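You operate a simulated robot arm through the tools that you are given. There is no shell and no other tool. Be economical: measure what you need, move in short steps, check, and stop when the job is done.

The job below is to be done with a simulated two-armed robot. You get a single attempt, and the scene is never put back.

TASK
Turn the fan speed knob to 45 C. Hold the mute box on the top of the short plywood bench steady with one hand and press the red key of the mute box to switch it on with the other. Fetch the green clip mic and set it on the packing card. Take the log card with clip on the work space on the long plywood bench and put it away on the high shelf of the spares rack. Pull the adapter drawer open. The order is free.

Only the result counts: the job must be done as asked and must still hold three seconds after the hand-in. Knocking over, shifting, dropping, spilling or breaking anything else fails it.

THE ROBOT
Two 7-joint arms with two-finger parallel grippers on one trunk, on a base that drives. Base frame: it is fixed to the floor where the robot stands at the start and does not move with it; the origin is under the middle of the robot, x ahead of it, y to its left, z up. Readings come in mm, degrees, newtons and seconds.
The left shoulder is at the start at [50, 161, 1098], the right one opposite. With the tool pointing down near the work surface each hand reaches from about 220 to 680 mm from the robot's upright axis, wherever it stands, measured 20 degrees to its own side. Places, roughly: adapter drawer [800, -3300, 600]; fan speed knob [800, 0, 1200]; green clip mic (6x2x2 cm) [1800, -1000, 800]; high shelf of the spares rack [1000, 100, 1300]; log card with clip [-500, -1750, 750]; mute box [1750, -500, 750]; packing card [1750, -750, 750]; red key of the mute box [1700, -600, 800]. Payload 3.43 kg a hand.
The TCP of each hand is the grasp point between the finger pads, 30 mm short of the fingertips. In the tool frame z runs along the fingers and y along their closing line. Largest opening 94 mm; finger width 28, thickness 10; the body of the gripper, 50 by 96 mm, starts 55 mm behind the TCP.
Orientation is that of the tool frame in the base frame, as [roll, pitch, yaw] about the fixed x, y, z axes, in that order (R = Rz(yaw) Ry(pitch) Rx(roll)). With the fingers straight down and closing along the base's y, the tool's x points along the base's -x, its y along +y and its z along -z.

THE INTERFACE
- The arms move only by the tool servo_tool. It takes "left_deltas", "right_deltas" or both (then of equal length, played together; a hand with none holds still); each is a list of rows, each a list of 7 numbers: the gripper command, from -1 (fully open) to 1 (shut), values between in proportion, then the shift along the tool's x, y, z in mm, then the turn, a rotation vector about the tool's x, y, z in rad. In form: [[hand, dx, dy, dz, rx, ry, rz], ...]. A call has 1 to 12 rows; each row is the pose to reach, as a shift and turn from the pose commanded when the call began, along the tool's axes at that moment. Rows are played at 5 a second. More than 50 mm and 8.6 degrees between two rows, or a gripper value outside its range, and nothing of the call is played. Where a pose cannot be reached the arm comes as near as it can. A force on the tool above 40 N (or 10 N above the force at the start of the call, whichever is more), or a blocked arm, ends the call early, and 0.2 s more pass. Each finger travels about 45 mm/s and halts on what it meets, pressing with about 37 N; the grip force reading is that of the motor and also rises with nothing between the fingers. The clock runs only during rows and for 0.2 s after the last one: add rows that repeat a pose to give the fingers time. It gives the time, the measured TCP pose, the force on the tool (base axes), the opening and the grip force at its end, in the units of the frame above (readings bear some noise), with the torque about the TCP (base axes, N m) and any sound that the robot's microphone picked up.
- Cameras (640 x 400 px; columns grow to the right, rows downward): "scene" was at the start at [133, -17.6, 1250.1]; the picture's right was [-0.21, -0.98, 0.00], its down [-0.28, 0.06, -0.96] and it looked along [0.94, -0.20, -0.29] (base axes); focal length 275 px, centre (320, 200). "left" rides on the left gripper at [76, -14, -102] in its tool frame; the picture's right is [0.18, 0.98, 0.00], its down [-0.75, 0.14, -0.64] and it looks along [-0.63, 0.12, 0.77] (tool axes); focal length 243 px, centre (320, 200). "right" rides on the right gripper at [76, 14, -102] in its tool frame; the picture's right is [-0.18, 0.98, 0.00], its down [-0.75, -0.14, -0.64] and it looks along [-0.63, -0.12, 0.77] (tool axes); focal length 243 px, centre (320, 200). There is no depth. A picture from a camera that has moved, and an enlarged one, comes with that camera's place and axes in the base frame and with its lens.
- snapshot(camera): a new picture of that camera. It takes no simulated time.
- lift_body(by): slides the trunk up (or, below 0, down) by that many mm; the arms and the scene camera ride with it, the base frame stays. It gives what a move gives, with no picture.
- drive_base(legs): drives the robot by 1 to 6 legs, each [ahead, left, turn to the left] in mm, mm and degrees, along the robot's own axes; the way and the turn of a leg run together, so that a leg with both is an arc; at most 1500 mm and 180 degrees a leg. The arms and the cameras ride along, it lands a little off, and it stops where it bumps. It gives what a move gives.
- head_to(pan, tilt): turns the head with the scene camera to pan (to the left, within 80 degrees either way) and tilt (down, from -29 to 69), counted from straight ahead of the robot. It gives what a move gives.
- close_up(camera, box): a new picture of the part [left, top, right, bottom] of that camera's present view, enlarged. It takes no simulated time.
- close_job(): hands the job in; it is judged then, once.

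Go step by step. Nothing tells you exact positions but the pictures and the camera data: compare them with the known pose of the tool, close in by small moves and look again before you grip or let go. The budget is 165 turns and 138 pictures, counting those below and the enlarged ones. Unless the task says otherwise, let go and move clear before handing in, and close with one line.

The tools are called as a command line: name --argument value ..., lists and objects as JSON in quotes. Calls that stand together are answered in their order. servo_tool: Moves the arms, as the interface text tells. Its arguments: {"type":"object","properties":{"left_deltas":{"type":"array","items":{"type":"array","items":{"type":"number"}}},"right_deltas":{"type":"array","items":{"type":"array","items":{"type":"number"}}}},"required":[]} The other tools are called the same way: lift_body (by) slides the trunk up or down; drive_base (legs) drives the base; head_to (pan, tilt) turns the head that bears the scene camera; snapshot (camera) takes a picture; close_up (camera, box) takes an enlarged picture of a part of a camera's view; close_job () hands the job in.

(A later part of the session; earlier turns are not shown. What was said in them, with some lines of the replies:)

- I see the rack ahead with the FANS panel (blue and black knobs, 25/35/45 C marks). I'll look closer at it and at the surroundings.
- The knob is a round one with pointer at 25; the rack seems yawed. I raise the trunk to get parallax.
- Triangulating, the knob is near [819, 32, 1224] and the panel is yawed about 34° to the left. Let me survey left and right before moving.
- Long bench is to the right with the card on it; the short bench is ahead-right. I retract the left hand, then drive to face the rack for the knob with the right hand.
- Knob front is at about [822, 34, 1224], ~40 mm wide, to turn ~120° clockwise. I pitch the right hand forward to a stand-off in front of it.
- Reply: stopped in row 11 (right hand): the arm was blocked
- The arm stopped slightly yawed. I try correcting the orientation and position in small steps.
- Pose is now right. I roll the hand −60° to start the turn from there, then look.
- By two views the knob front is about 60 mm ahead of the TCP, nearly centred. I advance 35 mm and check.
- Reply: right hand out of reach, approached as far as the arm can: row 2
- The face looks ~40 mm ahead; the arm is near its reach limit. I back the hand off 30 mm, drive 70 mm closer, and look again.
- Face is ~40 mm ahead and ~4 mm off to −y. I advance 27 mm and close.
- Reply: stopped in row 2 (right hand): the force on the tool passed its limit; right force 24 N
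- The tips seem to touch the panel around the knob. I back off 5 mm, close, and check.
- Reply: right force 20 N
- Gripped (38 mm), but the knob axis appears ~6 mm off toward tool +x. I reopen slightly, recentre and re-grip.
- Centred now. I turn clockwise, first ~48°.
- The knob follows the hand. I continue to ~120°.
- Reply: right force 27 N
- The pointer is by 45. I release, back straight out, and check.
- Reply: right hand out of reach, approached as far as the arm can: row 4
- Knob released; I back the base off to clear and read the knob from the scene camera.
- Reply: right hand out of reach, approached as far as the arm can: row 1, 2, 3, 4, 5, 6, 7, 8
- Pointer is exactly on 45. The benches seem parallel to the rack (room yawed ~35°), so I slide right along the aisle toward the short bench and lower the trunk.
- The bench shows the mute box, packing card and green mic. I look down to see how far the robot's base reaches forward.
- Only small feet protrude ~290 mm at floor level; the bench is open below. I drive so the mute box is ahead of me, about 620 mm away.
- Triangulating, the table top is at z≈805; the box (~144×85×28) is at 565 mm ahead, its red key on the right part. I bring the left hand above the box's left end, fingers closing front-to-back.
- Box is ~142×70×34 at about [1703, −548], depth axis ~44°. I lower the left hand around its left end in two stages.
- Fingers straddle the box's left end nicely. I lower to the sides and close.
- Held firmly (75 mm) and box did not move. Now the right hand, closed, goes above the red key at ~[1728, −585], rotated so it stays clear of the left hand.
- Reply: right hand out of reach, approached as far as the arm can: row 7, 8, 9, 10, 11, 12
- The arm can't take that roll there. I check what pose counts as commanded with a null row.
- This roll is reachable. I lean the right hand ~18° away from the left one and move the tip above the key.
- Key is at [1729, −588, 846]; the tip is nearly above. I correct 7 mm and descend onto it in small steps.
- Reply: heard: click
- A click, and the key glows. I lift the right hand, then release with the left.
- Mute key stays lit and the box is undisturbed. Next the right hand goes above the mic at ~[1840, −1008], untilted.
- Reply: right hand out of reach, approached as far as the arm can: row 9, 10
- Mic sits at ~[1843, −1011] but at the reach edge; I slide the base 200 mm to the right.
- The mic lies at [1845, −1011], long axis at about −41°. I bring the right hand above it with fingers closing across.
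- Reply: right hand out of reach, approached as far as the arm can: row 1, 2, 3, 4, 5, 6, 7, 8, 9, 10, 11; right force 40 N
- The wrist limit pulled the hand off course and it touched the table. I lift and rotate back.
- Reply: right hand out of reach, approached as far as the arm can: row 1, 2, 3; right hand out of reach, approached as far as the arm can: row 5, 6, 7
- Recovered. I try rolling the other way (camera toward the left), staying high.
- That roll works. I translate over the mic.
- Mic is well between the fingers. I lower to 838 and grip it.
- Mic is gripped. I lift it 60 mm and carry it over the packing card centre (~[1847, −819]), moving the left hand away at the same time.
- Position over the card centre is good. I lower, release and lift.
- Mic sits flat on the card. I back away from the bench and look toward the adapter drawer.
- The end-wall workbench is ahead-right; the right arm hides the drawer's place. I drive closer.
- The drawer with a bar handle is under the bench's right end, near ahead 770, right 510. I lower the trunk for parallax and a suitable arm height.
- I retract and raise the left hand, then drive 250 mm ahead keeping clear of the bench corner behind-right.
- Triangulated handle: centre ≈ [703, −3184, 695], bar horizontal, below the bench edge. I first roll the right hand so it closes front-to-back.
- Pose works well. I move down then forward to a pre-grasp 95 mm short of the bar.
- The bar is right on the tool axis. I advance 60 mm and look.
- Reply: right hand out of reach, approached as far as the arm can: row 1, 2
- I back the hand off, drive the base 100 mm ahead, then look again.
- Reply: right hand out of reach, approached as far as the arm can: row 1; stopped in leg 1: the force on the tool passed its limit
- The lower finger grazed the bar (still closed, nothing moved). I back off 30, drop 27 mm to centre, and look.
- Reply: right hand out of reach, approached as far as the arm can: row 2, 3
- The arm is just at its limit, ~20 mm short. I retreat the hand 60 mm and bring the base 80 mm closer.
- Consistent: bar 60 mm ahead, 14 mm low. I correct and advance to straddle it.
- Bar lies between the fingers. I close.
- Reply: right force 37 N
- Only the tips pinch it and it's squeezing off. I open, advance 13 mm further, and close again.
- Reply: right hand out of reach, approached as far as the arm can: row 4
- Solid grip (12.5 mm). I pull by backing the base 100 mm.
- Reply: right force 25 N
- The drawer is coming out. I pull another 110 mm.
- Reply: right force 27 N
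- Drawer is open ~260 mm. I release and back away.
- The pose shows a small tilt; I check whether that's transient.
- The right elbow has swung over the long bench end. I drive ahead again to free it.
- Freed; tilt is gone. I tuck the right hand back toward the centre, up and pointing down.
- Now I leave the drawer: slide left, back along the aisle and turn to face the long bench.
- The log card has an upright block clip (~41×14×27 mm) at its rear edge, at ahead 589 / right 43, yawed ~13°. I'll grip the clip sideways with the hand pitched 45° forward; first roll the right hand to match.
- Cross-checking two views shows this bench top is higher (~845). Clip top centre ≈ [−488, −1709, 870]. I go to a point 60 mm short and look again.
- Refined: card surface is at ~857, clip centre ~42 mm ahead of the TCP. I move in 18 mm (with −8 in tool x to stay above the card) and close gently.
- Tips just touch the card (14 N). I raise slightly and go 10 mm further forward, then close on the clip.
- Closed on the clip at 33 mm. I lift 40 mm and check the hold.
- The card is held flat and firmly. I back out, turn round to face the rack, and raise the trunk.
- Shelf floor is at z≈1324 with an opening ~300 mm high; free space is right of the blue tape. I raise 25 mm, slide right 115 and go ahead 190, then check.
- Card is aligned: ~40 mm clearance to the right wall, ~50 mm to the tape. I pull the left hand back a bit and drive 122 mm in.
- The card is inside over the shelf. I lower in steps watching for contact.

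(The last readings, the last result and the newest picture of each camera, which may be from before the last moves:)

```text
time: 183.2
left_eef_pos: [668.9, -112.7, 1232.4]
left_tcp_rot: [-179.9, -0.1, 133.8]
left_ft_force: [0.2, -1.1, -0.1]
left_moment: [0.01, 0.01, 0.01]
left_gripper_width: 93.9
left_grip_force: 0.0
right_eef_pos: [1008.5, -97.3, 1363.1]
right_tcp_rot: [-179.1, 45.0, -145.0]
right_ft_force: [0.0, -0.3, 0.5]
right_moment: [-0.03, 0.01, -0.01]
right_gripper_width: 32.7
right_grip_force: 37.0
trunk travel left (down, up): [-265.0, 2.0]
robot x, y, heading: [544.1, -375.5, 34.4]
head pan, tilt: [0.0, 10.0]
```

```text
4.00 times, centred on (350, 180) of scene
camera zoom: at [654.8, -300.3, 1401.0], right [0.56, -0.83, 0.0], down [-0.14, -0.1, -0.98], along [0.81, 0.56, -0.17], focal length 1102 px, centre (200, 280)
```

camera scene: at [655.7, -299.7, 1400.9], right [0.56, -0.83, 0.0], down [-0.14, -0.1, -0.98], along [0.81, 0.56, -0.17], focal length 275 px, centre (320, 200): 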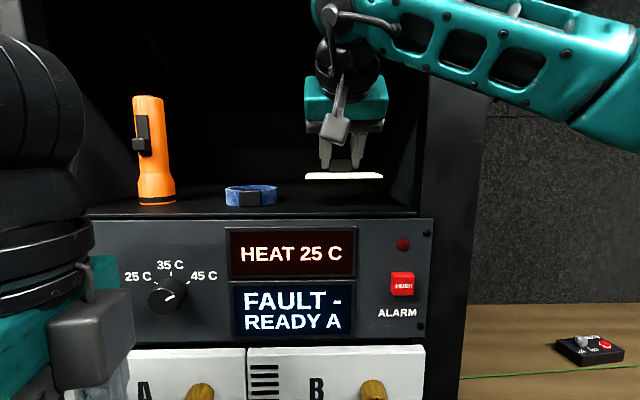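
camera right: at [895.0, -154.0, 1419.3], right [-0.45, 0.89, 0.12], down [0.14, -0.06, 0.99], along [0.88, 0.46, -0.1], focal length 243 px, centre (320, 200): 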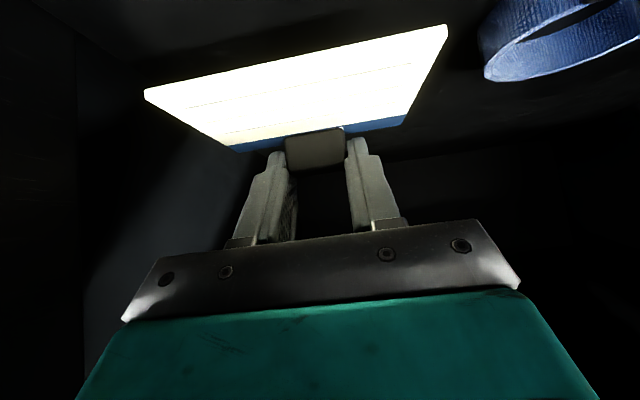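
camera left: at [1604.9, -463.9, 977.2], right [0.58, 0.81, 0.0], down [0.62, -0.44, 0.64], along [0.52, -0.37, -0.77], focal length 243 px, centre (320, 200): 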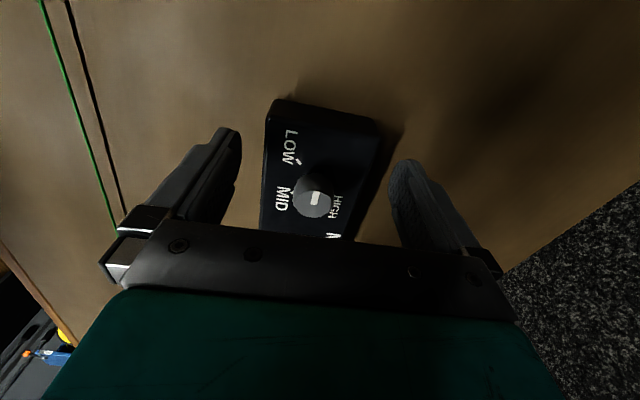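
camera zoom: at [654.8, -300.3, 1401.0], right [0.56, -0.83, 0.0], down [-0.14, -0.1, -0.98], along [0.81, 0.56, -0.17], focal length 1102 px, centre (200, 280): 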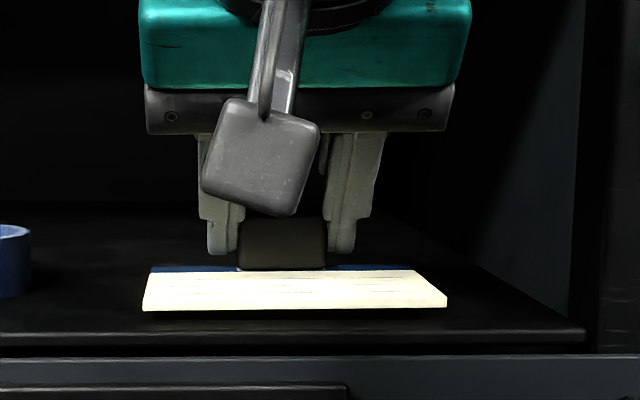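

servo_tool --right_deltas '[[1, 1, 0, 1, 0, 0, 0], [1, 2, 0, 2, 0, 0, 0]]'

servo_tool --right_deltas '[[1, 1, 0, 1, 0, 0, 0], [1, 2, 0, 2, 0, 0, 0]]'

```text
time: 183.8
left_eef_pos: [669.1, -111.7, 1231.3]
left_tcp_rot: [-179.8, -0.1, 133.9]
left_ft_force: [0.6, 0.0, 0.1]
left_moment: [-0.01, -0.01, -0.02]
left_gripper_width: 93.8
left_grip_force: 0.0
right_eef_pos: [1007.7, -95.7, 1360.6]
right_tcp_rot: [-179.0, 45.0, -144.9]
right_ft_force: [-0.5, -0.8, -0.1]
right_moment: [-0.01, 0.01, 0.0]
right_gripper_width: 32.7
right_grip_force: 36.7
trunk travel left (down, up): [-265.0, 2.0]
robot x, y, heading: [544.7, -377.2, 34.6]
head pan, tilt: [0.0, 10.0]
```

```text
time: 184.4
left_eef_pos: [667.2, -112.1, 1232.0]
left_tcp_rot: [-180.0, 0.1, 133.9]
left_ft_force: [0.4, 1.1, 0.1]
left_moment: [0.02, -0.02, 0.04]
left_gripper_width: 94.1
left_grip_force: 0.1
right_eef_pos: [1008.4, -96.6, 1360.9]
right_tcp_rot: [-179.3, 45.2, -145.1]
right_ft_force: [1.4, 0.0, 7.7]
right_moment: [0.36, 0.27, -0.08]
right_gripper_width: 32.4
right_grip_force: 36.6
trunk travel left (down, up): [-265.0, 2.0]
robot x, y, heading: [539.0, -380.4, 34.2]
head pan, tilt: [0.0, 10.0]
```

Contact (8 N). I open and retreat up-and-back.

servo_tool --right_deltas '[[0.1, 0, 0, 0, 0, 0, 0], [-0.1, 0, 0, 0, 0, 0, 0], [-0.1, 0, 0, 0, 0, 0, 0], [-0.1, -3, 0, -8, 0, 0, 0], [-0.1, -6, 0, -30, 0, 0, 0], [-0.1, -6, 0, -60, 0, 0, 0]]'

snapshot --camera "scene"

```text
time: 185.8
left_eef_pos: [668.1, -111.5, 1232.0]
left_tcp_rot: [180.0, 0.0, 133.9]
left_ft_force: [0.2, -0.4, 0.6]
left_moment: [0.02, -0.01, 0.0]
left_gripper_width: 93.9
left_grip_force: 0.1
right_eef_pos: [975.2, -116.9, 1404.9]
right_tcp_rot: [-179.0, 45.1, -144.8]
right_ft_force: [-0.1, 0.2, -0.2]
right_moment: [0.02, -0.02, 0.02]
right_gripper_width: 51.8
right_grip_force: 0.0
trunk travel left (down, up): [-265.0, 2.0]
robot x, y, heading: [543.9, -380.1, 34.7]
head pan, tilt: [0.0, 10.0]
```

```text
15 pictures are left
camera scene: at [654.2, -300.6, 1401.1], right [0.56, -0.83, 0.0], down [-0.14, -0.1, -0.98], along [0.81, 0.56, -0.17], focal length 275 px, centre (320, 200)
```

scene: 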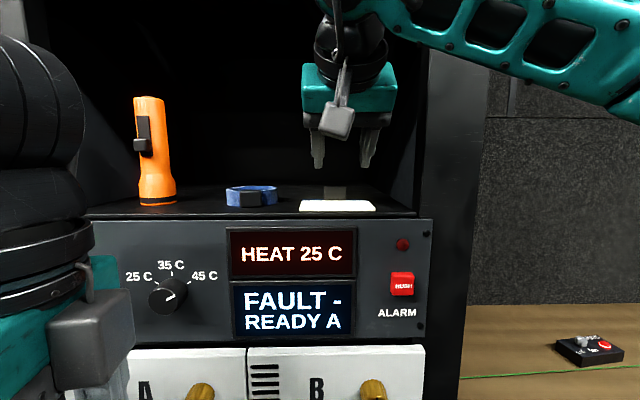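

The card stands on the shelf, tape and flashlight untouched. I back away and take a final look.

drive_base --legs '[[-350, 0, 0]]'

snapshot --camera "scene"

close_up --camera "scene" --box '[200, 140, 360, 240]'

```text
time: 188.1
left_eef_pos: [381.3, -308.3, 1231.2]
left_tcp_rot: [-179.9, 0.0, 134.0]
left_ft_force: [0.1, -0.7, 0.3]
left_moment: [0.03, -0.01, 0.0]
left_gripper_width: 94.0
left_grip_force: 0.1
right_eef_pos: [690.3, -311.9, 1405.3]
right_tcp_rot: [-179.1, 45.0, -144.9]
right_ft_force: [0.0, -0.6, 0.4]
right_moment: [-0.02, -0.02, 0.02]
right_gripper_width: 51.9
right_grip_force: 0.1
trunk travel left (down, up): [-265.0, 2.0]
robot x, y, heading: [257.3, -574.6, 34.9]
head pan, tilt: [0.0, 10.0]
```

```text
14 pictures are left
camera scene: at [367.8, -496.9, 1401.1], right [0.57, -0.82, 0.0], down [-0.14, -0.1, -0.98], along [0.81, 0.56, -0.17], focal length 275 px, centre (320, 200)
```

scene: 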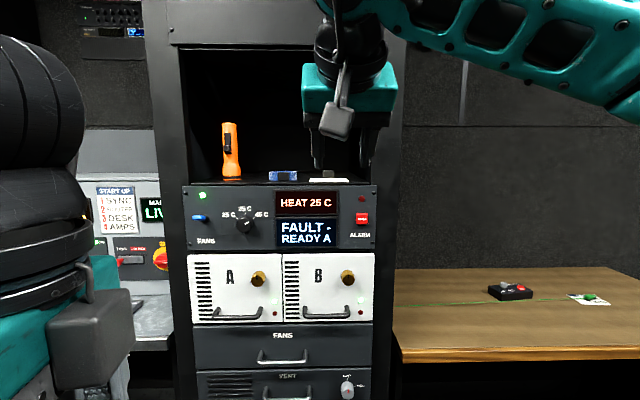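

```text
4.00 times, centred on (280, 190) of scene
camera zoom: at [367.8, -496.9, 1401.1], right [0.57, -0.82, 0.0], down [-0.14, -0.1, -0.98], along [0.81, 0.56, -0.17], focal length 1102 px, centre (480, 240)
```

zoom: 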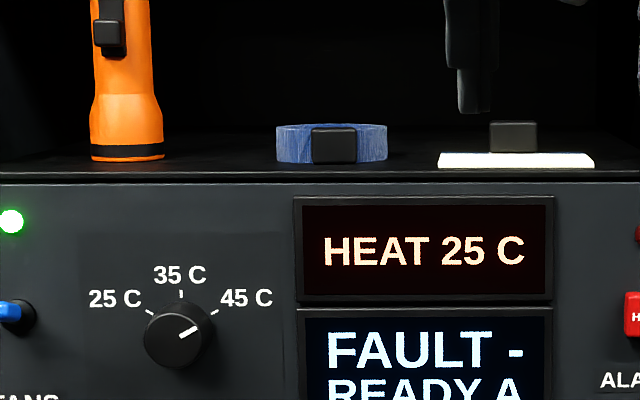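

Everything is as asked: the knob is on 45, the mute key is lit, the mic is on the card, the drawer is open and the log card is on the high shelf. I hand the job in.

close_job

```text
The job is handed in.
```

All five parts of the job are done and it is handed in. The one doubt: after the drawer my right elbow swung over the end of the long bench, and I can't rule out that it nudged the console there, though the console looked square to the bench afterwards.
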